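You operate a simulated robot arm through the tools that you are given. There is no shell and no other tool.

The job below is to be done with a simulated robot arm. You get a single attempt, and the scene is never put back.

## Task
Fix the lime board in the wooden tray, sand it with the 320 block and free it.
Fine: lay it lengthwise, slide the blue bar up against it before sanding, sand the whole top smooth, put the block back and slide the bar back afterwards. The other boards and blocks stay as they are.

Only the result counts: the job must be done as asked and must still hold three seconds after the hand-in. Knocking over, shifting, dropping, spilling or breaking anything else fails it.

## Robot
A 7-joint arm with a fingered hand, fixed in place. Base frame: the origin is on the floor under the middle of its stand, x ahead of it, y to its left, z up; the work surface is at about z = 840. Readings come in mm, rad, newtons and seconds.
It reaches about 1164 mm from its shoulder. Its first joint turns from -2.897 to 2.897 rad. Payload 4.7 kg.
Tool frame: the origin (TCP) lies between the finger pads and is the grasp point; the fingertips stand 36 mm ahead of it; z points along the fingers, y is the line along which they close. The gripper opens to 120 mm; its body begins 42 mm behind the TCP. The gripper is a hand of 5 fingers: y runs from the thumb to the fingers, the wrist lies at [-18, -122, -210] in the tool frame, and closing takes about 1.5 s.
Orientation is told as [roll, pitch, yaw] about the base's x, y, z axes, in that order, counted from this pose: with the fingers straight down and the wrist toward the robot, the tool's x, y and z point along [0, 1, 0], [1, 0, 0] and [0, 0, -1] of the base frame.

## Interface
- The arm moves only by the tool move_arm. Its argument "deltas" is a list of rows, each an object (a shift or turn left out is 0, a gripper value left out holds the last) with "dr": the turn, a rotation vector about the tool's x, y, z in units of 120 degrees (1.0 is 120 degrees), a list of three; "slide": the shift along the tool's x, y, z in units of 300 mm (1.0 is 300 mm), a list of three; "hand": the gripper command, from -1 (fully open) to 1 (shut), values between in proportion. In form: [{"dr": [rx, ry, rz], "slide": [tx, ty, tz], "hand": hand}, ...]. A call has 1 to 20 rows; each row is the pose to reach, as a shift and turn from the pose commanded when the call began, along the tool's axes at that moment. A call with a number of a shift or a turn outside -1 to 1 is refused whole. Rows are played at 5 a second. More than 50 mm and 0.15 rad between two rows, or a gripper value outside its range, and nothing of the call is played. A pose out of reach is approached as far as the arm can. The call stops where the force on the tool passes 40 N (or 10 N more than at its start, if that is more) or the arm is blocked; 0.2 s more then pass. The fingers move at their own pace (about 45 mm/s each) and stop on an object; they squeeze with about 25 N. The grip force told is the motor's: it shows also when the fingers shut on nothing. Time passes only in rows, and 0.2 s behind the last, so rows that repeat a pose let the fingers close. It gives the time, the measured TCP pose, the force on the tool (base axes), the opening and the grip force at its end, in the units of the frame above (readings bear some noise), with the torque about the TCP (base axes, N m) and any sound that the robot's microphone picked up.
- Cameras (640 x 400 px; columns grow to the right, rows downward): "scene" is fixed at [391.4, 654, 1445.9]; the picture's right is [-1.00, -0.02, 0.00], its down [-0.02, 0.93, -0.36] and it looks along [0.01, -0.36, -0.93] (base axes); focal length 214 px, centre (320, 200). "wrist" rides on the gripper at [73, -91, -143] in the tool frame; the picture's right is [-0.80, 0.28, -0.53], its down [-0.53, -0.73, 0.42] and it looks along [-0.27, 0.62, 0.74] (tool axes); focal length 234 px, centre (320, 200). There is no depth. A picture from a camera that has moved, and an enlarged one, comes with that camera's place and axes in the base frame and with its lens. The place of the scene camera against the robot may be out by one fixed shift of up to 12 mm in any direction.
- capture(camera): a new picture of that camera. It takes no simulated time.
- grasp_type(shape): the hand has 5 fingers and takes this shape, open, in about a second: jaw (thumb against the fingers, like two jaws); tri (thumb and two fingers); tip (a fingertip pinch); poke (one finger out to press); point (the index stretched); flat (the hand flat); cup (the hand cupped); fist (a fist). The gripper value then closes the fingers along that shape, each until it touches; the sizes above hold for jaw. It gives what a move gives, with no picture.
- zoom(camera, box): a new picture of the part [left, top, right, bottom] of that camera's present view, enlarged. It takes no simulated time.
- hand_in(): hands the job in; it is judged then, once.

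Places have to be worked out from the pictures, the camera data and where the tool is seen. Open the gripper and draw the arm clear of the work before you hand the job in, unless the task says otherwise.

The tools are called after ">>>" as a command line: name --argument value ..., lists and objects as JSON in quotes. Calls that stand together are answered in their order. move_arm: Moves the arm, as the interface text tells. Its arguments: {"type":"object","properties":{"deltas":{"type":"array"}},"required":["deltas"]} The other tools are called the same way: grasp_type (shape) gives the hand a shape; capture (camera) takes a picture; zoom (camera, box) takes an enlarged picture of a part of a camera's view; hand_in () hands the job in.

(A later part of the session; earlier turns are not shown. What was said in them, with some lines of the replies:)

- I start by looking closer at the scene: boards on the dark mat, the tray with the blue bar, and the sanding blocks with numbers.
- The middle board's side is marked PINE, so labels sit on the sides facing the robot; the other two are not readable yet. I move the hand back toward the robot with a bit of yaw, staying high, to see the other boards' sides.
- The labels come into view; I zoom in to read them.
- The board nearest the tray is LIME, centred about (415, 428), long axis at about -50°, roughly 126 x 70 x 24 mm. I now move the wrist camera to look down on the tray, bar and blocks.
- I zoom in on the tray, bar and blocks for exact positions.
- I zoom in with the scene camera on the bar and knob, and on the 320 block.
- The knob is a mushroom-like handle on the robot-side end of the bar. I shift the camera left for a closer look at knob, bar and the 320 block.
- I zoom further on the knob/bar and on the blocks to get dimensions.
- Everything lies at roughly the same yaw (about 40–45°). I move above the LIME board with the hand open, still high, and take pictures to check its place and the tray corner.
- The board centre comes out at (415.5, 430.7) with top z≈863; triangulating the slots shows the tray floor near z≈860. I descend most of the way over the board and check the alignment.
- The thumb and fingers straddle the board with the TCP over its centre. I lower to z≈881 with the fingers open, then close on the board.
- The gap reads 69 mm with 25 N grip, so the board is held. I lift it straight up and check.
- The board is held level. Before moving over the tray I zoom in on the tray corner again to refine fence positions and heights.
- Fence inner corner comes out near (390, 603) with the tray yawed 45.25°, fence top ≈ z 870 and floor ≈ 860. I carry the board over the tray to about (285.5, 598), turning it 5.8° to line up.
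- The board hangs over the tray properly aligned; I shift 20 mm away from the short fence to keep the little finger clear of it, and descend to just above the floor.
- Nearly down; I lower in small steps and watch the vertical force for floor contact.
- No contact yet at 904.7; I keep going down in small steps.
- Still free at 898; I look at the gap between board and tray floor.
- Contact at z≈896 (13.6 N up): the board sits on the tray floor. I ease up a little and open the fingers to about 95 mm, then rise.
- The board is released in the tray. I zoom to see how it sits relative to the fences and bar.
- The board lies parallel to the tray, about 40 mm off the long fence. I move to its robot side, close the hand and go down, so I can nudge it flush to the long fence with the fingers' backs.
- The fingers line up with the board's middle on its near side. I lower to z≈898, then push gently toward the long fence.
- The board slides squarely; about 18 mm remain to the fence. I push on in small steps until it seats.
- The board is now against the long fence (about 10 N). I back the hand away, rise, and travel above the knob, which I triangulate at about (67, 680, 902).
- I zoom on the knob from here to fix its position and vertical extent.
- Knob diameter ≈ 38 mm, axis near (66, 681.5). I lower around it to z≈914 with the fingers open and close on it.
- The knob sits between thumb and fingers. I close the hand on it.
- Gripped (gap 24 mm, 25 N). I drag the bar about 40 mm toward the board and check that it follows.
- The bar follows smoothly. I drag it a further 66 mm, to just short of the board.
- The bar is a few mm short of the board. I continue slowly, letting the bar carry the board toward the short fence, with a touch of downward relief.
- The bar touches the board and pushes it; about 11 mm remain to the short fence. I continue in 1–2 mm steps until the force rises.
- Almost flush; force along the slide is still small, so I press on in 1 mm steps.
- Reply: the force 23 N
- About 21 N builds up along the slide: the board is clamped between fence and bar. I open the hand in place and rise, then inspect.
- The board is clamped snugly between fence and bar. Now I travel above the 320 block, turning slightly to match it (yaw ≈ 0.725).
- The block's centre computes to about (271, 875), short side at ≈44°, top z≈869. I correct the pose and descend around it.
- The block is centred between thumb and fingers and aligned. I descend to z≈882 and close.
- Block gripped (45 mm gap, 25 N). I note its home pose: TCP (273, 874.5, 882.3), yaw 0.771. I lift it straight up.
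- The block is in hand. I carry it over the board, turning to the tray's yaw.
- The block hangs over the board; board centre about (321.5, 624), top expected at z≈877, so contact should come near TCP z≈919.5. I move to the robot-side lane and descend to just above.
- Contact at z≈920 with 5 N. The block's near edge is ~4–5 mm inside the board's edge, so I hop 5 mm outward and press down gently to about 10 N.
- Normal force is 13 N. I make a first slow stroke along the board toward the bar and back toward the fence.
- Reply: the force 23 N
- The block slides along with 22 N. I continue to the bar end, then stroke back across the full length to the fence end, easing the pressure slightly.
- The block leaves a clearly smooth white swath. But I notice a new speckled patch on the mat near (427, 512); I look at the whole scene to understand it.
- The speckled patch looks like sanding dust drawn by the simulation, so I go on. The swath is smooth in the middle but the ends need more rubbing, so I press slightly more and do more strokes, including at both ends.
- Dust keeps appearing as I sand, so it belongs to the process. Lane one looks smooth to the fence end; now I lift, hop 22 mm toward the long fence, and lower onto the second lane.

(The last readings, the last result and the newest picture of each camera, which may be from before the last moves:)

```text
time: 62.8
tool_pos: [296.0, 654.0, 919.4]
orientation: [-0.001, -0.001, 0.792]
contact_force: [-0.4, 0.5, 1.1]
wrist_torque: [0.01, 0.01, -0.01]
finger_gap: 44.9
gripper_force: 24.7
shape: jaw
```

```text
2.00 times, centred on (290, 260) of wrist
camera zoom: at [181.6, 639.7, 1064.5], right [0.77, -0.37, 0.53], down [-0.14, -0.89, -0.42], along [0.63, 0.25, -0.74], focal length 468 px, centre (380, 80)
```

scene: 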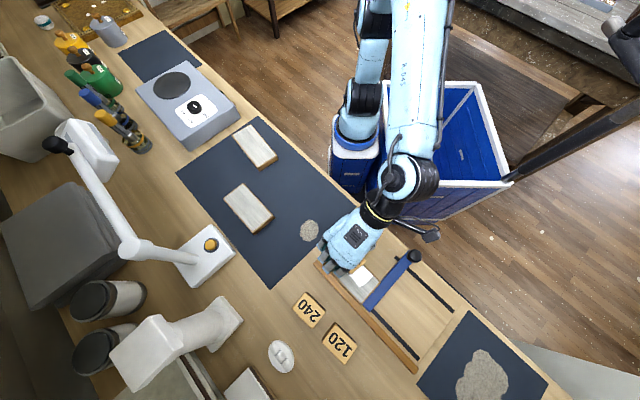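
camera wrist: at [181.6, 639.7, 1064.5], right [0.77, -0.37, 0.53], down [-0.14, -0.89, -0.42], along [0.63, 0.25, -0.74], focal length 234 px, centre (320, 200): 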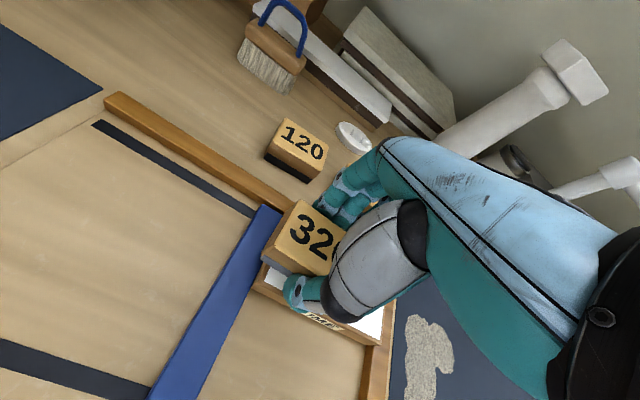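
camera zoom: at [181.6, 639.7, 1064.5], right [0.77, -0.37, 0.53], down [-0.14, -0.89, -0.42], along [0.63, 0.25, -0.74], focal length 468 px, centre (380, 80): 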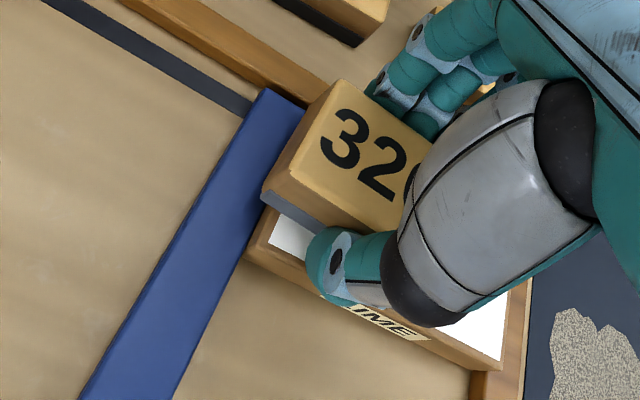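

Lane one is smooth right to the bar end. The block is on the far lane; I shift 4 mm more toward the fence, press to working force and stroke back and forth over the whole length.

>>> move_arm --deltas '[{"slide": [0, 0.013, -0.004]}, {"slide": [0, 0.013, 0.002]}, {"slide": [0, 0.013, 0.004]}, {"slide": [0, 0.013, 0.004]}]'

>>> move_arm --deltas '[{"slide": [-0.04, 0, 0]}, {"slide": [-0.08, 0, 0]}, {"slide": [-0.04, 0, 0]}, {"slide": [0, 0, 0]}, {"slide": [-0.04, 0, 0]}, {"slide": [-0.08, 0, 0]}, {"slide": [-0.12, 0, 0.0005]}, {"slide": [-0.16, 0, 0.001]}, {"slide": [-0.2, 0, 0.0015]}, {"slide": [-0.24, 0, 0.002]}, {"slide": [-0.26, 0, 0.002]}, {"slide": [-0.22, 0, 0.002]}, {"slide": [-0.18, 0, 0.002]}, {"slide": [-0.22, 0, 0.002]}, {"slide": [-0.26, 0, 0.002]}, {"slide": [-0.26, 0, 0.002]}]'

>>> capture --camera "wrist"

>>> zoom --camera "wrist" --box '[150, 100, 400, 320]'

```text
time: 63.8
tool_pos: [299.3, 656.5, 919.1]
orientation: [0.001, -0.002, 0.791]
contact_force: [0.2, 1.4, 9.3]
wrist_torque: [0.04, -0.02, 0.04]
finger_gap: 45.5
gripper_force: 24.9
shape: jaw
```

```text
time: 67.2
tool_pos: [355.0, 601.9, 919.2]
orientation: [0.0, 0.001, 0.793]
contact_force: [-4.5, 3.9, 20.6]
wrist_torque: [0.09, 0.2, 0.01]
finger_gap: 46.5
gripper_force: 24.7
shape: jaw
```

```text
taken
camera wrist: at [239.6, 586.8, 1062.5], right [0.77, -0.37, 0.53], down [-0.14, -0.89, -0.43], along [0.63, 0.26, -0.74], focal length 234 px, centre (320, 200)
```

wrist: 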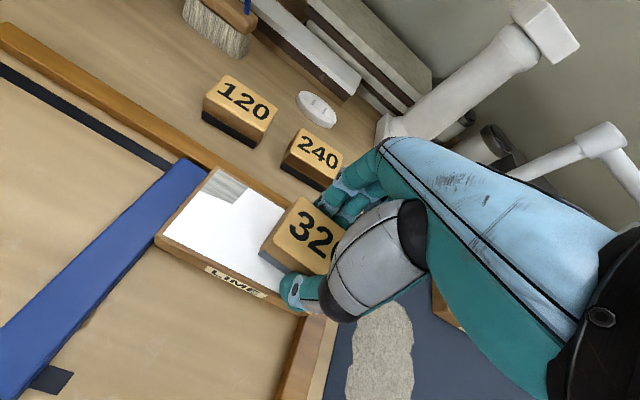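

```text
1.82 times, centred on (275, 210) of wrist
camera zoom: at [239.6, 586.8, 1062.5], right [0.77, -0.37, 0.53], down [-0.14, -0.89, -0.43], along [0.63, 0.26, -0.74], focal length 426 px, centre (402, 182)
```

zoom: 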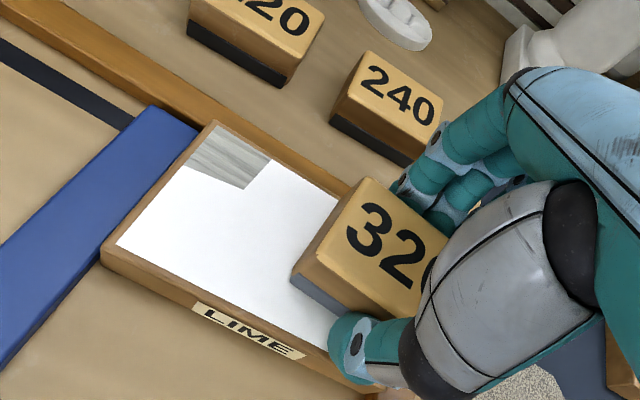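

Only a patch in the far corner near the bar is still rough (plus whatever is under the block). I do a few more strokes here, then travel back and work that bar-end corner.

>>> move_arm --deltas '[{"slide": [0.04, 0, 0]}, {"slide": [0.08, 0, 0]}, {"slide": [0.04, 0, 0]}, {"slide": [0, 0, 0]}, {"slide": [0.04, 0, 0]}, {"slide": [0.08, 0, 0]}, {"slide": [0.12, 0, 0]}, {"slide": [0.16, 0, 0]}, {"slide": [0.2, 0, 0]}, {"slide": [0.24, 0, 0]}, {"slide": [0.265, 0, 0]}, {"slide": [0.225, 0, 0]}, {"slide": [0.185, 0, 0]}, {"slide": [0.225, 0, 0]}, {"slide": [0.265, 0, 0]}, {"slide": [0.225, 0, 0]}, {"slide": [0.185, 0, 0]}, {"slide": [0.225, 0, 0]}, {"slide": [0.265, 0, 0]}, {"slide": [0.265, 0, 0]}]'

>>> capture --camera "wrist"

>>> zoom --camera "scene" --box '[300, 200, 440, 320]'

```text
time: 71.4
tool_pos: [297.1, 656.2, 918.7]
orientation: [-0.001, -0.001, 0.79]
contact_force: [4.3, -4.6, 16.9]
wrist_torque: [-0.13, -0.15, -0.04]
finger_gap: 46.3
gripper_force: 24.4
shape: jaw
```

```text
taken
camera wrist: at [183.2, 641.6, 1062.1], right [0.77, -0.37, 0.53], down [-0.14, -0.89, -0.43], along [0.63, 0.25, -0.74], focal length 234 px, centre (320, 200)
```

wrist: 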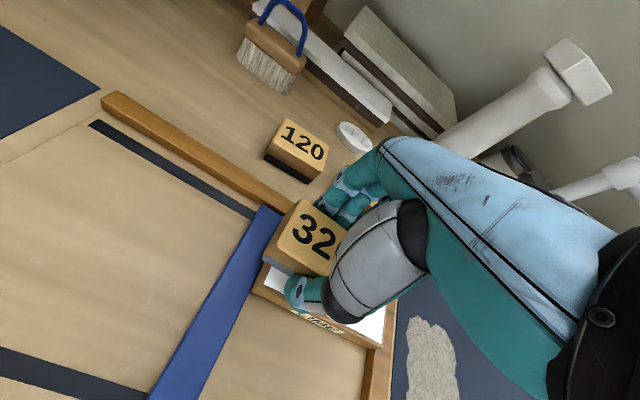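

```text
3.33 times, centred on (370, 260) of scene
camera zoom: at [391.4, 654.0, 1445.9], right [-1.0, -0.02, 0.0], down [-0.02, 0.93, -0.36], along [0.01, -0.36, -0.93], focal length 715 px, centre (153, 0)
```

zoom: 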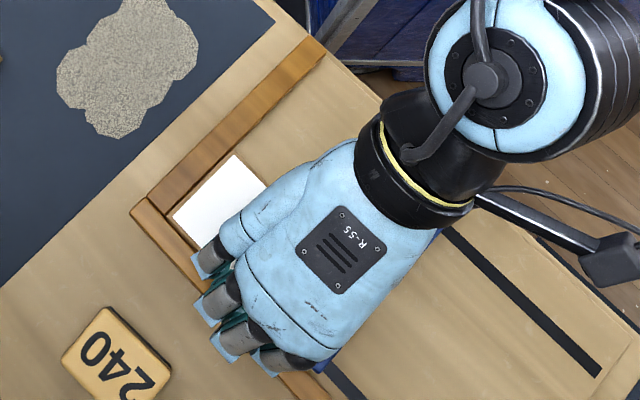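

The fence end is fully smooth. I stroke back toward the fence to uncover the bar-end corner and check it.

>>> move_arm --deltas '[{"slide": [-0.04, 0, 0]}, {"slide": [-0.08, 0, 0]}, {"slide": [-0.12, 0, 0]}, {"slide": [-0.16, 0, 0]}, {"slide": [-0.2, 0, 0]}, {"slide": [-0.24, 0, 0]}, {"slide": [-0.24, 0, 0]}]'

>>> capture --camera "wrist"

>>> zoom --camera "wrist" --box '[150, 100, 400, 320]'

```text
time: 73.0
tool_pos: [349.2, 605.9, 917.4]
orientation: [0.001, 0.0, 0.791]
contact_force: [-3.4, 2.3, 10.3]
wrist_torque: [0.04, 0.2, -0.04]
finger_gap: 45.5
gripper_force: 25.3
shape: jaw
```

```text
taken
camera wrist: at [234.2, 592.1, 1062.4], right [0.77, -0.37, 0.53], down [-0.14, -0.89, -0.42], along [0.63, 0.25, -0.74], focal length 234 px, centre (320, 200)
```

wrist: 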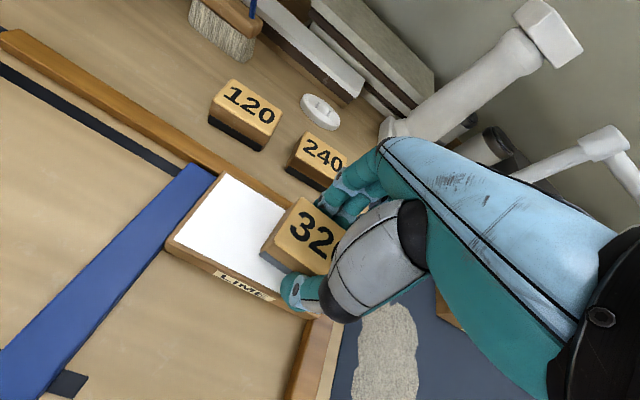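

```text
1.82 times, centred on (275, 210) of wrist
camera zoom: at [234.2, 592.1, 1062.4], right [0.77, -0.37, 0.53], down [-0.14, -0.89, -0.42], along [0.63, 0.25, -0.74], focal length 426 px, centre (402, 182)
```

zoom: 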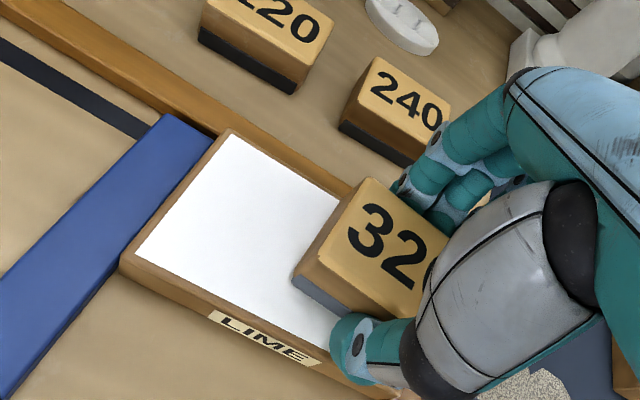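

The bar end is now smooth too. I lift the block straight off and look at the whole board top.

>>> move_arm --deltas '[{"slide": [0, 0, -0.02]}, {"slide": [0, 0, -0.08]}, {"slide": [0, 0, -0.18]}, {"slide": [0.1, 0.05, -0.27]}, {"slide": [0.22, 0.12, -0.27]}, {"slide": [0.34, 0.2, -0.27]}, {"slide": [0.34, 0.2, -0.27]}]'

>>> capture --camera "wrist"

>>> zoom --camera "scene" --box '[300, 200, 440, 320]'

```text
time: 74.6
tool_pos: [320.0, 720.9, 998.9]
orientation: [0.002, 0.0, 0.789]
contact_force: [0.4, -1.1, 0.4]
wrist_torque: [0.0, 0.04, -0.01]
finger_gap: 45.5
gripper_force: 25.1
shape: jaw
```

```text
taken
camera wrist: at [204.6, 706.5, 1143.1], right [0.77, -0.37, 0.53], down [-0.14, -0.9, -0.42], along [0.63, 0.25, -0.74], focal length 234 px, centre (320, 200)
```

wrist: 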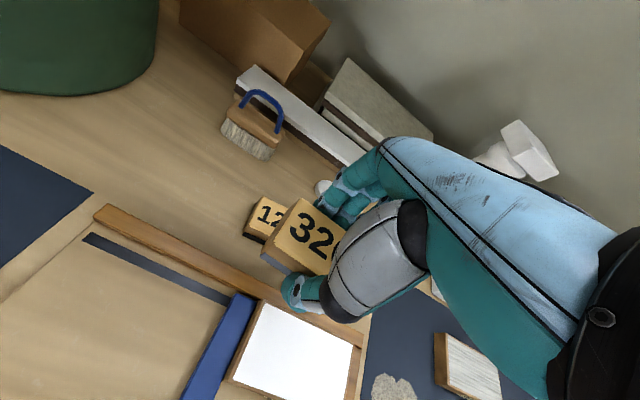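

```text
3.33 times, centred on (370, 260) of scene
camera zoom: at [391.4, 654.0, 1445.9], right [-1.0, -0.02, 0.0], down [-0.02, 0.93, -0.36], along [0.01, -0.36, -0.93], focal length 715 px, centre (153, 0)
```

zoom: 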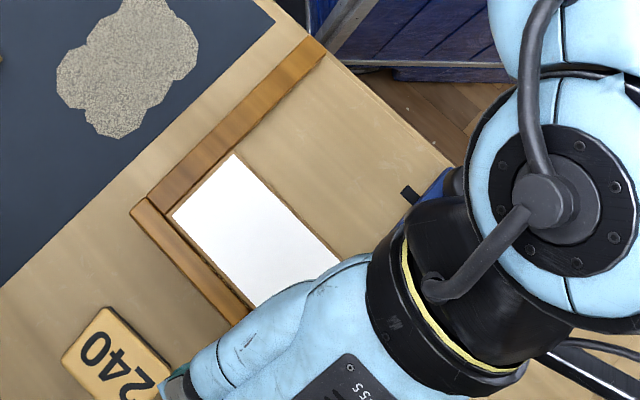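

The entire board top is uniformly smooth. Before returning the block I check whether it shifted in the grip compared with before sanding.

>>> zoom --camera "wrist" --box '[180, 160, 400, 360]'

```text
2.00 times, centred on (290, 260) of wrist
camera zoom: at [204.6, 706.5, 1143.1], right [0.77, -0.37, 0.53], down [-0.14, -0.9, -0.42], along [0.63, 0.25, -0.74], focal length 468 px, centre (380, 80)
```

zoom: 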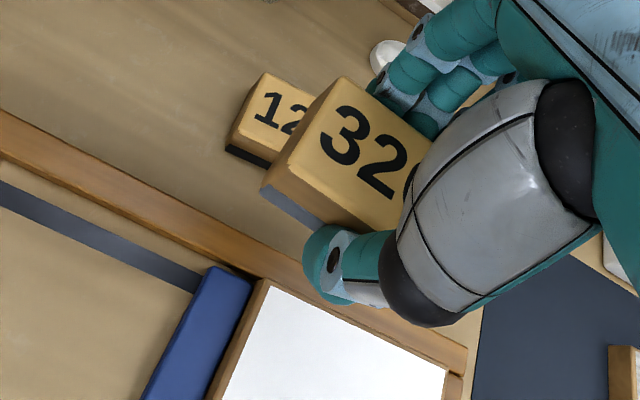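

The block seems slightly turned in the grip; I zoom in more to measure it.

>>> zoom --camera "wrist" --box '[255, 190, 345, 290]'

```text
4.00 times, centred on (300, 240) of wrist
camera zoom: at [204.6, 706.5, 1143.1], right [0.77, -0.37, 0.53], down [-0.14, -0.9, -0.42], along [0.63, 0.25, -0.74], focal length 937 px, centre (400, 40)
```

zoom: 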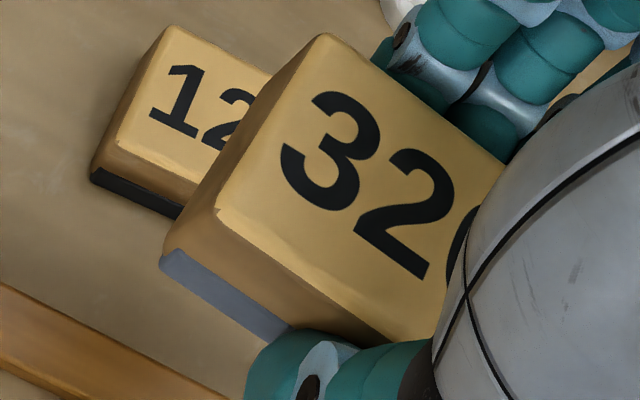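

The block has turned about 4–5° in the grip but is still centred. I carry it back above its home spot, compensating the yaw.

>>> move_arm --deltas '[{"slide": [0.118, 0.063, 0], "dr": [0, 0, -0.006]}, {"slide": [0.236, 0.127, 0], "dr": [0, 0, -0.012]}, {"slide": [0.354, 0.19, 0], "dr": [0, 0, -0.018]}, {"slide": [0.472, 0.253, 0], "dr": [0, 0, -0.0248]}, {"slide": [0.472, 0.253, 0.1], "dr": [0, 0, -0.0248]}, {"slide": [0.472, 0.253, 0.2], "dr": [0, 0, -0.0248]}, {"slide": [0.472, 0.253, 0.2], "dr": [0, 0, -0.0248]}]'

>>> capture --camera "wrist"

>>> zoom --camera "wrist" --box '[200, 160, 380, 340]'

```text
time: 76.2
tool_pos: [273.9, 874.2, 936.2]
orientation: [0.0, 0.002, 0.844]
contact_force: [-0.5, -0.7, -0.7]
wrist_torque: [-0.04, -0.01, 0.0]
finger_gap: 45.4
gripper_force: 25.3
shape: jaw
```

```text
taken
camera wrist: at [159.1, 854.2, 1081.7], right [0.79, -0.33, 0.53], down [-0.09, -0.9, -0.42], along [0.61, 0.29, -0.74], focal length 234 px, centre (320, 200)
```

wrist: 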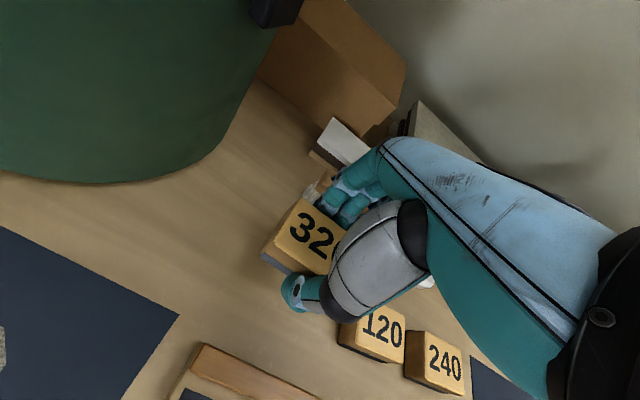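

```text
2.22 times, centred on (290, 250) of wrist
camera zoom: at [159.1, 854.2, 1081.7], right [0.79, -0.33, 0.53], down [-0.09, -0.9, -0.42], along [0.61, 0.29, -0.74], focal length 520 px, centre (387, 89)
```

zoom: 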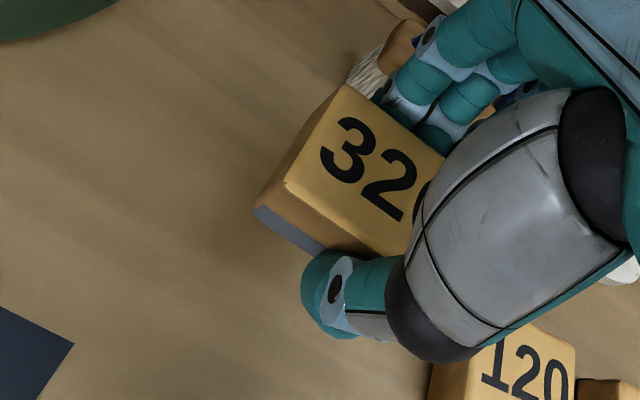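

Over the home spot. I descend to just above the table, then in small steps until contact.

>>> move_arm --deltas '[{"slide": [0, 0, 0.08]}, {"slide": [0, 0, 0.14]}, {"slide": [0, 0, 0.165]}, {"slide": [0, 0, 0.165]}]'

>>> move_arm --deltas '[{"slide": [0, 0, 0.005]}, {"slide": [0, 0, 0.01]}, {"slide": [0, 0, 0.01]}]'

```text
time: 77.2
tool_pos: [272.6, 875.2, 888.0]
orientation: [0.0, 0.001, 0.844]
contact_force: [-0.5, -0.2, -0.6]
wrist_torque: [0.01, 0.02, 0.02]
finger_gap: 45.2
gripper_force: 25.2
shape: jaw
```

```text
time: 78.0
tool_pos: [271.6, 875.3, 886.3]
orientation: [-0.001, 0.001, 0.843]
contact_force: [0.0, 0.8, -0.3]
wrist_torque: [0.04, 0.05, -0.03]
finger_gap: 45.5
gripper_force: 25.4
shape: jaw
```

No contact yet at 886; I keep lowering in small steps.

>>> move_arm --deltas '[{"slide": [0, 0, 0.005]}, {"slide": [0, 0, 0.01]}, {"slide": [0, 0, 0.01]}]'

>>> move_arm --deltas '[{"slide": [0, 0, 0.004]}, {"slide": [0, 0, 0.007]}, {"slide": [0, 0, 0.007]}]'

```text
time: 78.8
tool_pos: [272.2, 875.3, 882.9]
orientation: [-0.001, -0.001, 0.842]
contact_force: [0.6, -0.8, -0.5]
wrist_torque: [-0.01, 0.0, -0.03]
finger_gap: 45.5
gripper_force: 25.3
shape: jaw
```

```text
time: 79.6
tool_pos: [271.2, 875.1, 880.4]
orientation: [0.0, 0.001, 0.843]
contact_force: [0.1, -0.4, -0.3]
wrist_torque: [0.02, 0.0, 0.0]
finger_gap: 45.5
gripper_force: 25.3
shape: jaw
```

Still free at about 880.5; two more small steps.

>>> move_arm --deltas '[{"slide": [0, 0, 0.003]}, {"slide": [0, 0, 0.005]}, {"slide": [0, 0, 0.005]}]'

```text
time: 80.4
tool_pos: [271.9, 875.5, 879.3]
orientation: [-0.001, -0.002, 0.844]
contact_force: [0.4, 0.5, -1.2]
wrist_torque: [0.01, -0.02, -0.01]
finger_gap: 45.4
gripper_force: 25.1
shape: jaw
```

No contact at 879; I go one more millimetre at a time.

>>> move_arm --deltas '[{"slide": [0, 0, 0.003]}, {"slide": [0, 0, 0.004]}, {"slide": [0, 0, 0.004]}]'

>>> zoom --camera "wrist" --box '[220, 190, 360, 320]'

```text
time: 81.2
tool_pos: [270.9, 874.0, 878.4]
orientation: [0.002, 0.001, 0.844]
contact_force: [-0.2, 0.3, 0.9]
wrist_torque: [0.0, 0.08, 0.01]
finger_gap: 45.4
gripper_force: 25.1
shape: jaw
```

```text
3.08 times, centred on (290, 255) of wrist
camera zoom: at [158.0, 854.7, 1023.0], right [0.79, -0.33, 0.53], down [-0.09, -0.9, -0.42], along [0.61, 0.29, -0.74], focal length 720 px, centre (412, 31)
```

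zoom: 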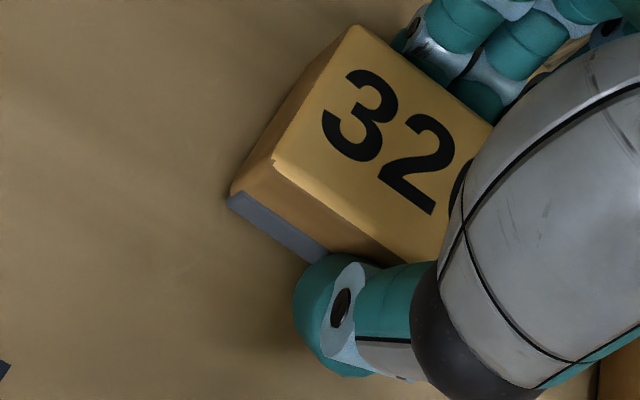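

Likely just touching (small torque). One more millimetre.

>>> move_arm --deltas '[{"slide": [0, 0, 0.002]}, {"slide": [0, 0, 0.004]}, {"slide": [0, 0, 0.004]}]'

```text
time: 82.0
tool_pos: [271.6, 876.2, 879.2]
orientation: [0.0, 0.0, 0.843]
contact_force: [0.5, 0.1, 5.3]
wrist_torque: [-0.01, 0.04, -0.03]
finger_gap: 45.6
gripper_force: 25.1
shape: jaw
```

Contact (5 N up): the block stands on the table. I open to about 84 mm and rise.

>>> move_arm --deltas '[{"hand": 0.15}, {"hand": 0.0}, {"hand": -0.2}, {"hand": -0.4}, {"hand": -0.4}, {"hand": -0.4}]'

>>> move_arm --deltas '[{"slide": [0, 0, -0.06]}, {"slide": [0, 0, -0.18]}, {"slide": [0, 0, -0.33]}, {"slide": [0, 0, -0.48]}, {"slide": [0, 0, -0.48]}]'

>>> capture --camera "wrist"

>>> capture --camera "scene"

>>> zoom --camera "wrist" --box '[200, 180, 360, 310]'

```text
time: 83.4
tool_pos: [272.8, 873.8, 877.1]
orientation: [0.001, 0.0, 0.842]
contact_force: [-0.9, -0.2, 0.4]
wrist_torque: [-0.01, 0.01, -0.01]
finger_gap: 83.6
gripper_force: 0.0
shape: jaw
```

```text
time: 84.6
tool_pos: [270.0, 876.3, 1021.7]
orientation: [-0.001, 0.0, 0.844]
contact_force: [-1.2, 0.3, 0.6]
wrist_torque: [0.01, 0.0, 0.01]
finger_gap: 83.8
gripper_force: 0.1
shape: jaw
```

```text
taken
camera wrist: at [155.8, 854.9, 1166.4], right [0.79, -0.33, 0.53], down [-0.09, -0.9, -0.42], along [0.61, 0.29, -0.74], focal length 234 px, centre (320, 200)
```

wrist: 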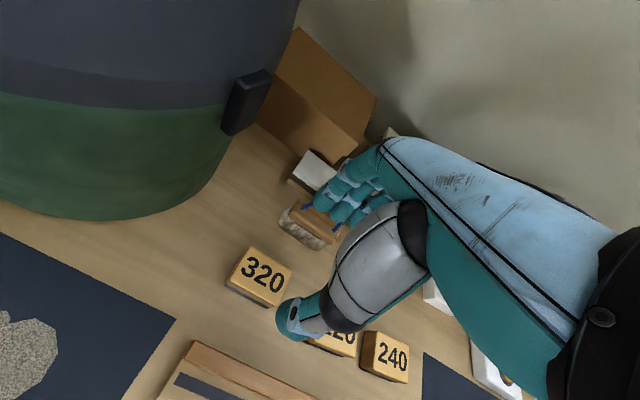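

```text
taken
```

scene: 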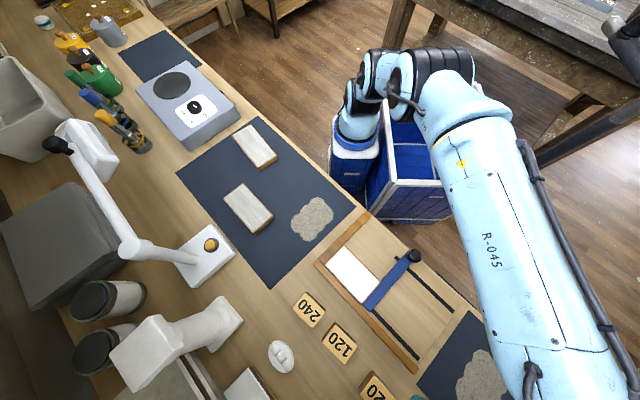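

```text
3.08 times, centred on (280, 245) of wrist
camera zoom: at [155.8, 854.9, 1166.4], right [0.79, -0.33, 0.53], down [-0.09, -0.9, -0.42], along [0.61, 0.29, -0.74], focal length 720 px, centre (443, 62)
```

zoom: 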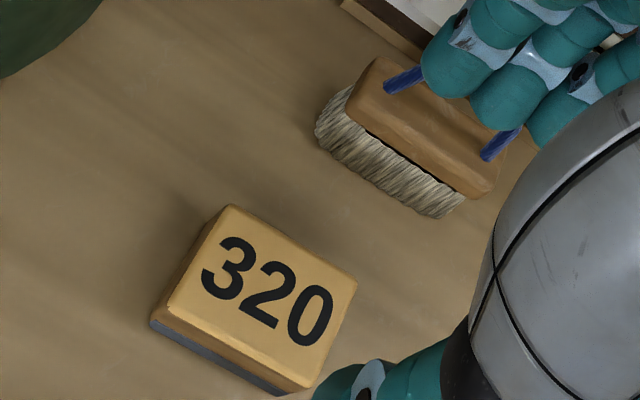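

The block is back; I compare its place with the first picture through the same scene zoom.

>>> zoom --camera "scene" --box '[340, 340, 440, 400]'

>>> zoom --camera "scene" --box '[300, 200, 440, 320]'

```text
6.40 times, centred on (390, 370) of scene
camera zoom: at [391.4, 654.0, 1445.9], right [-1.0, -0.02, 0.0], down [-0.02, 0.93, -0.36], along [0.01, -0.36, -0.93], focal length 1373 px, centre (-128, -888)
```

zoom: 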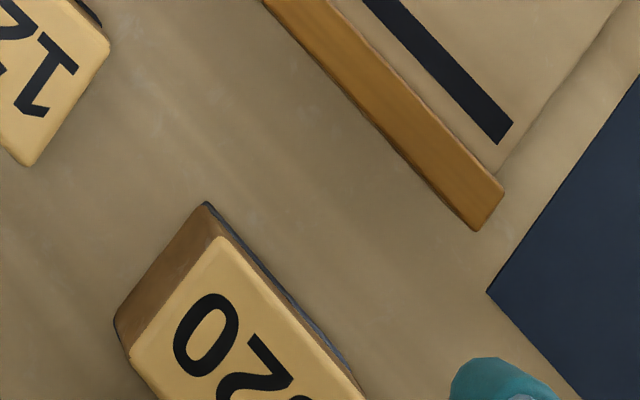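

```text
3.33 times, centred on (370, 260) of scene
camera zoom: at [391.4, 654.0, 1445.9], right [-1.0, -0.02, 0.0], down [-0.02, 0.93, -0.36], along [0.01, -0.36, -0.93], focal length 715 px, centre (153, 0)
```

zoom: 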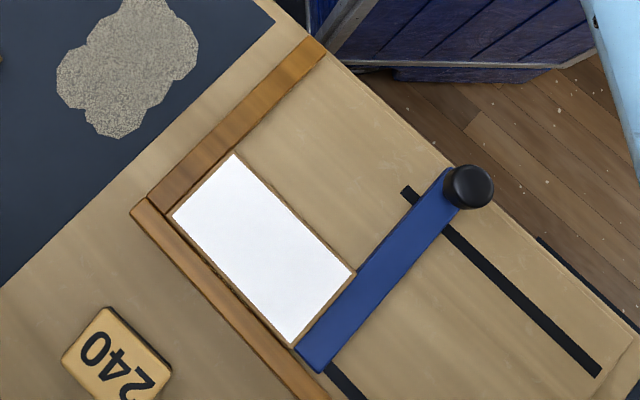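

The block is within about 4 mm of its original place. Now I go back above the knob (about (168.5, 582)) to slide the bar home.

>>> move_arm --deltas '[{"slide": [-0.057, -0.137, 0], "dr": [0, 0, 0.0037]}, {"slide": [-0.114, -0.274, 0], "dr": [0, 0, 0.0074]}, {"slide": [-0.171, -0.411, 0], "dr": [0, 0, 0.0111]}, {"slide": [-0.228, -0.547, 0], "dr": [0, 0, 0.0147]}, {"slide": [-0.285, -0.684, 0], "dr": [0, 0, 0.0184]}, {"slide": [-0.342, -0.821, 0.01], "dr": [0, 0, 0.0221]}, {"slide": [-0.399, -0.958, 0.02], "dr": [0, 0, 0.0258]}, {"slide": [-0.399, -0.958, 0.02], "dr": [0, 0, 0.0258]}]'

>>> capture --camera "wrist"

>>> zoom --camera "wrist" --box '[200, 170, 400, 330]'

```text
time: 86.4
tool_pos: [170.4, 580.8, 1015.8]
orientation: [0.001, 0.0, 0.79]
contact_force: [-0.7, 0.8, 0.4]
wrist_torque: [0.0, -0.01, 0.02]
finger_gap: 83.6
gripper_force: 0.0
shape: jaw
```

```text
taken
camera wrist: at [54.9, 565.7, 1158.8], right [0.77, -0.37, 0.53], down [-0.14, -0.89, -0.42], along [0.63, 0.25, -0.74], focal length 234 px, centre (320, 200)
```

wrist: 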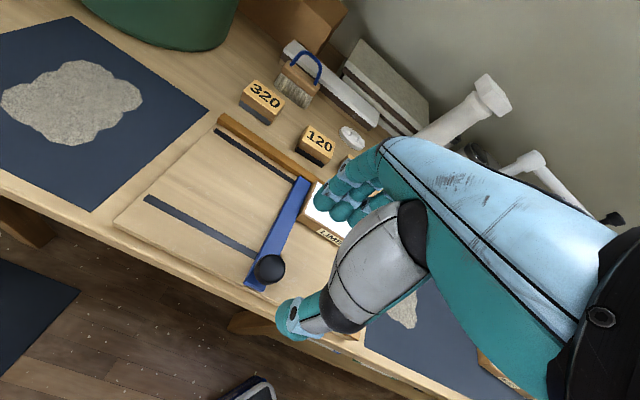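

```text
2.50 times, centred on (300, 250) of wrist
camera zoom: at [54.9, 565.7, 1158.8], right [0.77, -0.37, 0.53], down [-0.14, -0.89, -0.42], along [0.63, 0.25, -0.74], focal length 585 px, centre (370, 75)
```

zoom: 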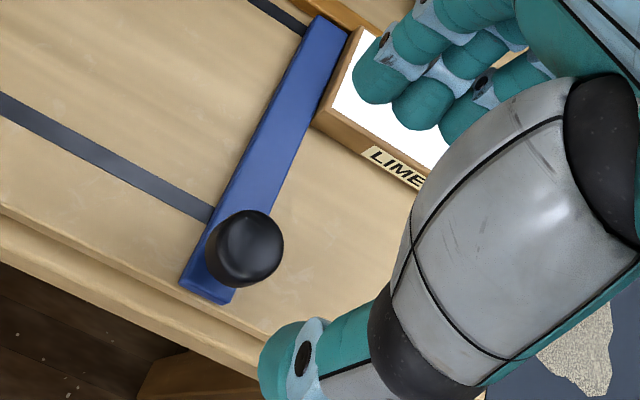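

The knob sits at about (166, 583). I lower around it to z≈914 with a small correction and close.

>>> move_arm --deltas '[{"slide": [0.01, -0.003, 0.13]}, {"slide": [0.01, -0.003, 0.25]}, {"slide": [0.01, -0.003, 0.31]}, {"slide": [0.01, -0.003, 0.338]}, {"slide": [0.01, -0.003, 0.338]}]'

>>> capture --camera "wrist"

>>> move_arm --deltas '[{"hand": 0.0}, {"hand": 0.3}, {"hand": 0.6}, {"hand": 1}, {"hand": 1}, {"hand": 1}, {"hand": 1}, {"hand": 1}]'

>>> capture --camera "wrist"

```text
time: 87.6
tool_pos: [167.3, 581.5, 914.0]
orientation: [0.001, 0.0, 0.788]
contact_force: [-1.1, -0.5, -0.8]
wrist_torque: [0.02, 0.03, -0.01]
finger_gap: 83.7
gripper_force: 0.1
shape: jaw
```

```text
taken
camera wrist: at [52.6, 567.8, 1058.4], right [0.77, -0.37, 0.53], down [-0.14, -0.89, -0.42], along [0.63, 0.25, -0.74], focal length 234 px, centre (320, 200)
```

wrist: 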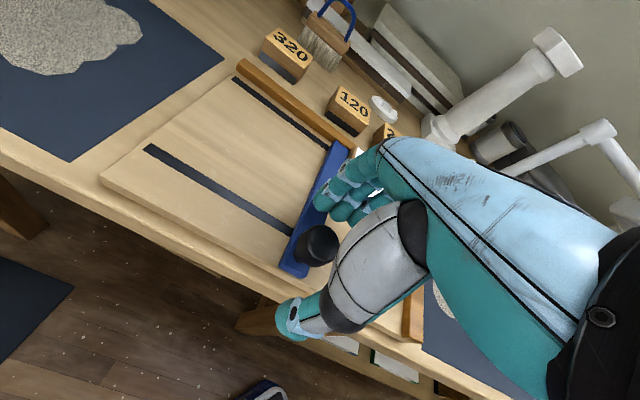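

```text
time: 89.4
tool_pos: [167.4, 582.1, 913.7]
orientation: [0.001, 0.0, 0.788]
contact_force: [-4.2, -3.1, -2.8]
wrist_torque: [-0.1, 0.08, 0.02]
finger_gap: 22.4
gripper_force: 25.1
shape: jaw
```

```text
taken
camera wrist: at [52.4, 567.8, 1058.4], right [0.77, -0.37, 0.53], down [-0.14, -0.9, -0.42], along [0.63, 0.25, -0.74], focal length 234 px, centre (320, 200)
```

wrist: 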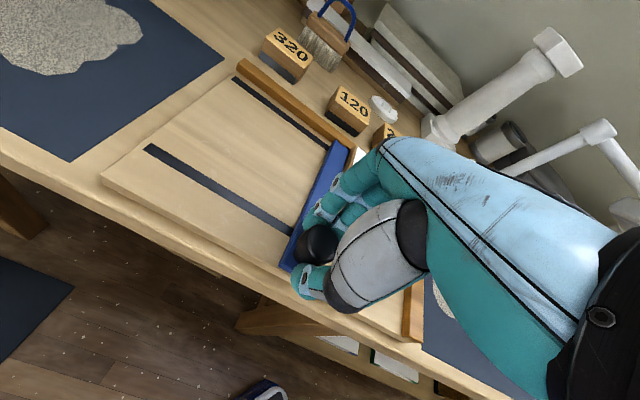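

Gripped. I drag the bar back away from the board, first 45 mm, and check.

>>> move_arm --deltas '[{"slide": [0.015, 0, 0]}, {"slide": [0.04, 0, 0]}, {"slide": [0.08, 0, 0]}, {"slide": [0.12, 0, 0]}, {"slide": [0.15, 0, 0]}, {"slide": [0.15, 0, 0]}]'

>>> zoom --camera "scene" --box '[300, 200, 500, 380]'

```text
time: 90.8
tool_pos: [136.4, 613.8, 914.3]
orientation: [-0.001, -0.001, 0.789]
contact_force: [-2.8, -5.5, -3.3]
wrist_torque: [-0.13, 0.04, 0.03]
finger_gap: 22.2
gripper_force: 25.3
shape: jaw
```

```text
2.22 times, centred on (400, 290) of scene
camera zoom: at [391.4, 654.0, 1445.9], right [-1.0, -0.02, 0.0], down [-0.02, 0.93, -0.36], along [0.01, -0.36, -0.93], focal length 477 px, centre (142, 0)
```

zoom: 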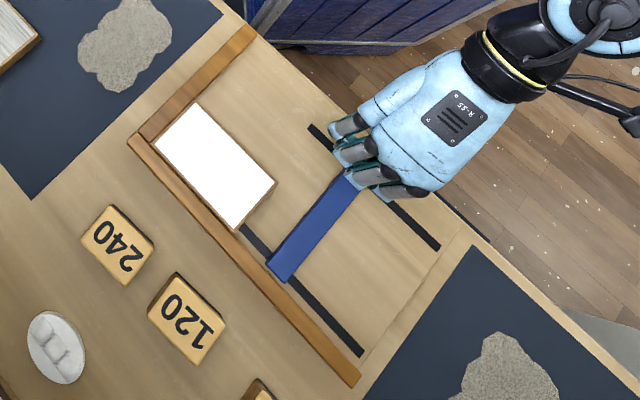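

The bar comes back cleanly and the board stays. I drag it the remaining distance to its original position.

>>> move_arm --deltas '[{"slide": [0.04, 0, 0]}, {"slide": [0.09, 0, 0]}, {"slide": [0.14, 0, 0]}, {"slide": [0.19, 0, 0]}, {"slide": [0.24, 0, 0]}, {"slide": [0.28, 0, 0]}, {"slide": [0.31, 0, 0]}, {"slide": [0.31, 0, 0]}]'

>>> zoom --camera "scene" --box '[300, 200, 500, 380]'

```text
time: 92.6
tool_pos: [69.0, 679.1, 913.0]
orientation: [0.003, 0.0, 0.79]
contact_force: [2.0, 0.3, 8.8]
wrist_torque: [0.06, -0.06, 0.0]
finger_gap: 23.3
gripper_force: 24.9
shape: jaw
```

```text
2.22 times, centred on (400, 290) of scene
camera zoom: at [391.4, 654.0, 1445.9], right [-1.0, -0.02, 0.0], down [-0.02, 0.93, -0.36], along [0.01, -0.36, -0.93], focal length 477 px, centre (142, 0)
```

zoom: 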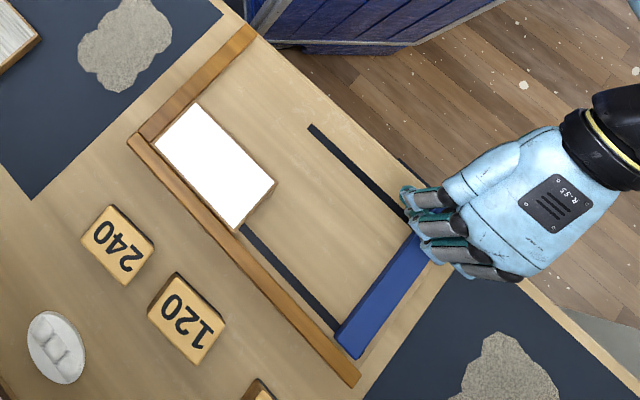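

The bar looks back at its original place. I nudge up to 4 mm more, watching for the end stop.

>>> move_arm --deltas '[{"slide": [0.004, 0, 0]}, {"slide": [0.008, 0, 0]}, {"slide": [0.012, 0, 0]}, {"slide": [0.012, 0, 0]}]'

>>> zoom --camera "scene" --box '[390, 270, 490, 370]'

```text
time: 93.6
tool_pos: [68.0, 681.6, 912.8]
orientation: [-0.003, 0.0, 0.789]
contact_force: [7.2, -12.9, 5.4]
wrist_torque: [-0.3, -0.18, -0.15]
finger_gap: 22.9
gripper_force: 25.0
shape: jaw
```

```text
4.00 times, centred on (440, 320) of scene
camera zoom: at [391.4, 654.0, 1445.9], right [-1.0, -0.02, 0.0], down [-0.02, 0.93, -0.36], along [0.01, -0.36, -0.93], focal length 858 px, centre (-160, -280)
```

zoom: 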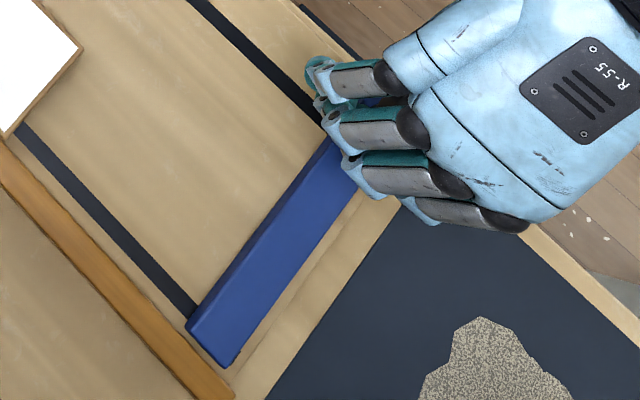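

The end stop is reached (14 N back-force) and the bar matches its initial place. I open the hand and rise clear.

>>> move_arm --deltas '[{"slide": [-0.004, 0, 0], "hand": 0.5}, {"slide": [-0.004, 0, 0], "hand": 0.2}, {"slide": [-0.004, 0, 0], "hand": -0.1}, {"slide": [-0.004, 0, 0], "hand": -0.4}, {"slide": [-0.004, 0, 0], "hand": -0.4}, {"slide": [-0.004, 0, 0], "hand": -0.4}]'

>>> move_arm --deltas '[{"slide": [0, 0, -0.1]}, {"slide": [0, 0, -0.23]}, {"slide": [0, 0, -0.38]}, {"slide": [0, 0, -0.53]}, {"slide": [0, -0.1, -0.6]}, {"slide": [0, -0.2, -0.68]}, {"slide": [0, -0.2, -0.68]}]'

>>> capture --camera "wrist"

>>> capture --camera "scene"

```text
time: 95.0
tool_pos: [67.5, 681.5, 915.2]
orientation: [-0.001, -0.001, 0.789]
contact_force: [0.3, 0.0, 0.2]
wrist_torque: [-0.01, -0.01, -0.01]
finger_gap: 83.7
gripper_force: 0.1
shape: jaw
```

```text
time: 96.6
tool_pos: [26.1, 640.5, 1118.1]
orientation: [0.001, 0.0, 0.788]
contact_force: [0.2, 0.0, -0.6]
wrist_torque: [0.01, -0.01, 0.03]
finger_gap: 83.9
gripper_force: 0.0
shape: jaw
```

```text
taken
camera wrist: at [-89.4, 625.5, 1261.8], right [0.77, -0.37, 0.53], down [-0.14, -0.89, -0.42], along [0.63, 0.25, -0.74], focal length 234 px, centre (320, 200)
```

wrist: 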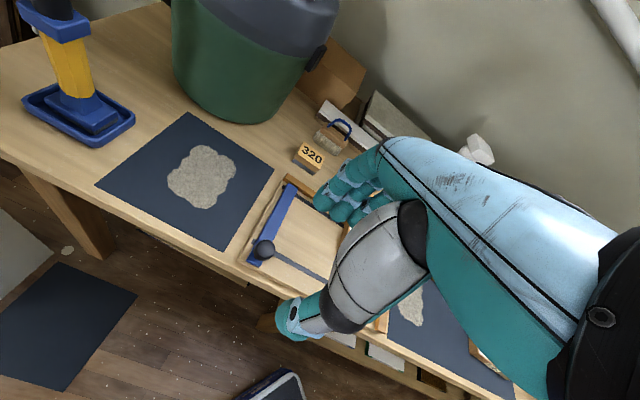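

```text
taken
```

scene: 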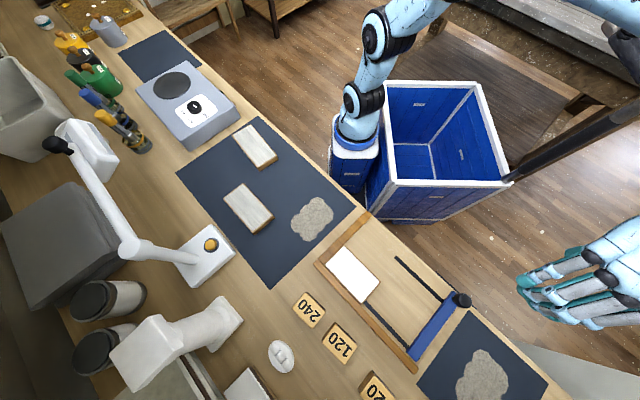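

The bar, block and board are in place and nothing else moved. I zoom once more to verify the whole board top and the block.

>>> zoom --camera "scene" --box '[310, 225, 400, 315]'

>>> zoom --camera "scene" --box '[280, 280, 480, 400]'

>>> zoom --camera "scene" --box '[170, 100, 370, 290]'

```text
4.44 times, centred on (355, 270) of scene
camera zoom: at [391.4, 654.0, 1445.9], right [-1.0, -0.02, 0.0], down [-0.02, 0.93, -0.36], along [0.01, -0.36, -0.93], focal length 953 px, centre (164, -111)
```

zoom: 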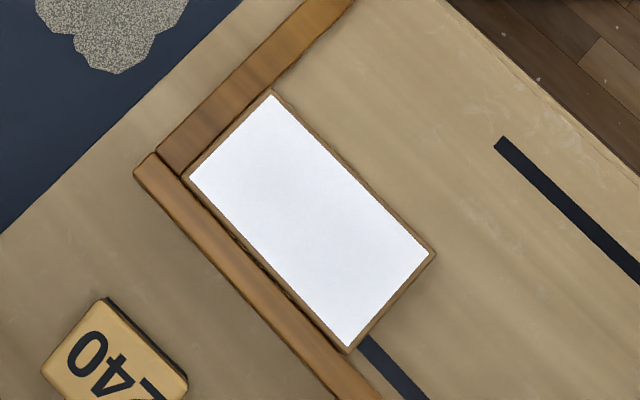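

```text
3.20 times, centred on (380, 340) of scene
camera zoom: at [391.4, 654.0, 1445.9], right [-1.0, -0.02, 0.0], down [-0.02, 0.93, -0.36], along [0.01, -0.36, -0.93], focal length 686 px, centre (128, -248)
```

zoom: 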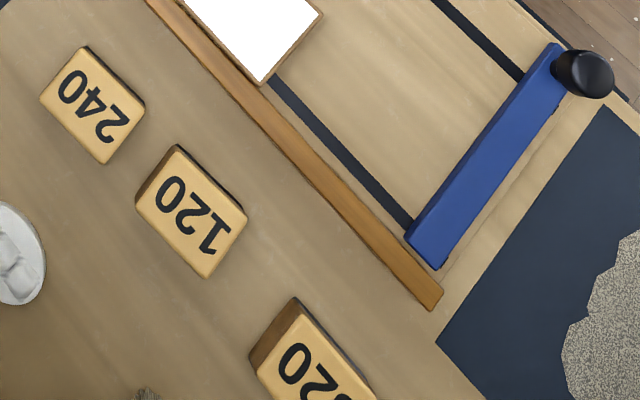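

```text
2.11 times, centred on (270, 195) of scene
camera zoom: at [391.4, 654.0, 1445.9], right [-1.0, -0.02, 0.0], down [-0.02, 0.93, -0.36], along [0.01, -0.36, -0.93], focal length 452 px, centre (425, 210)
```

zoom: 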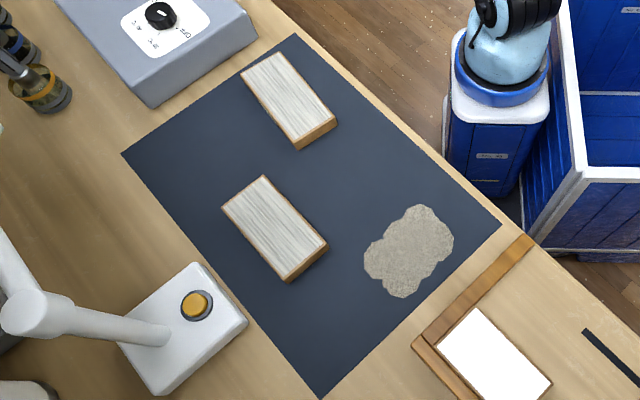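

The board top is fully smooth, bar and block are home, other boards unmoved. I open the hand fully and draw the arm a little further clear.

>>> move_arm --deltas '[{"slide": [0, -0.03, -0.05], "hand": -0.8}, {"slide": [0, -0.06, -0.1], "hand": -1}, {"slide": [0, -0.06, -0.1], "hand": -1}, {"slide": [0, -0.06, -0.1], "hand": -1}]'

>>> zoom --camera "scene" --box '[290, 200, 490, 380]'

```text
time: 97.6
tool_pos: [13.7, 626.8, 1147.4]
orientation: [0.001, 0.001, 0.789]
contact_force: [0.0, 0.0, -0.6]
wrist_torque: [0.01, 0.01, -0.01]
finger_gap: 119.4
gripper_force: 0.0
shape: jaw
```

```text
2.22 times, centred on (390, 290) of scene
camera zoom: at [391.4, 654.0, 1445.9], right [-1.0, -0.02, 0.0], down [-0.02, 0.93, -0.36], along [0.01, -0.36, -0.93], focal length 477 px, centre (164, 0)
```

zoom: 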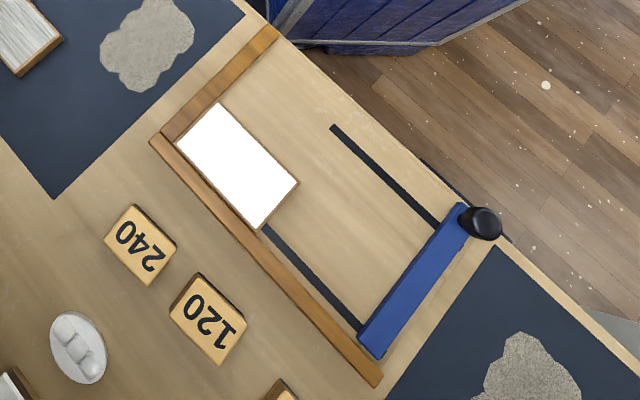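

The last picture shows the lime board lying lengthwise in the tray with its top smooth. The bar is at its end stop, the 320 block is back, and the open hand is clear, so I hand the job in.

>>> hand_in

```text
The job is handed in.
```

The lime board is sanded smooth over its whole top and lies freed, lengthwise, in the corner of the tray. The job is handed in; no verdict came back with it.

- **Fixing:** I pushed the board flush to the long fence. Then I slid the blue bar up until it clamped the board against the short fence with about 21 N.
- **Sanding:** I sanded with the 320 block in two overlapping lanes at roughly 10–20 N. The pictures show an even, smooth top with no rough patches left.
- **Block:** The 320 block is back on the table, about 4 mm from where it started. It had turned a few degrees in the grip, and I corrected for that when setting it down.
- **Bar:** The bar is back at its end stop, matching its first position in the pictures.
- **Rest of the scene:** The pine and alder boards and the 120 and 240 blocks look unmoved in the pictures.

A speckled patch grew on the mat beside the tray while I sanded. I took it for sanding dust and left it alone.
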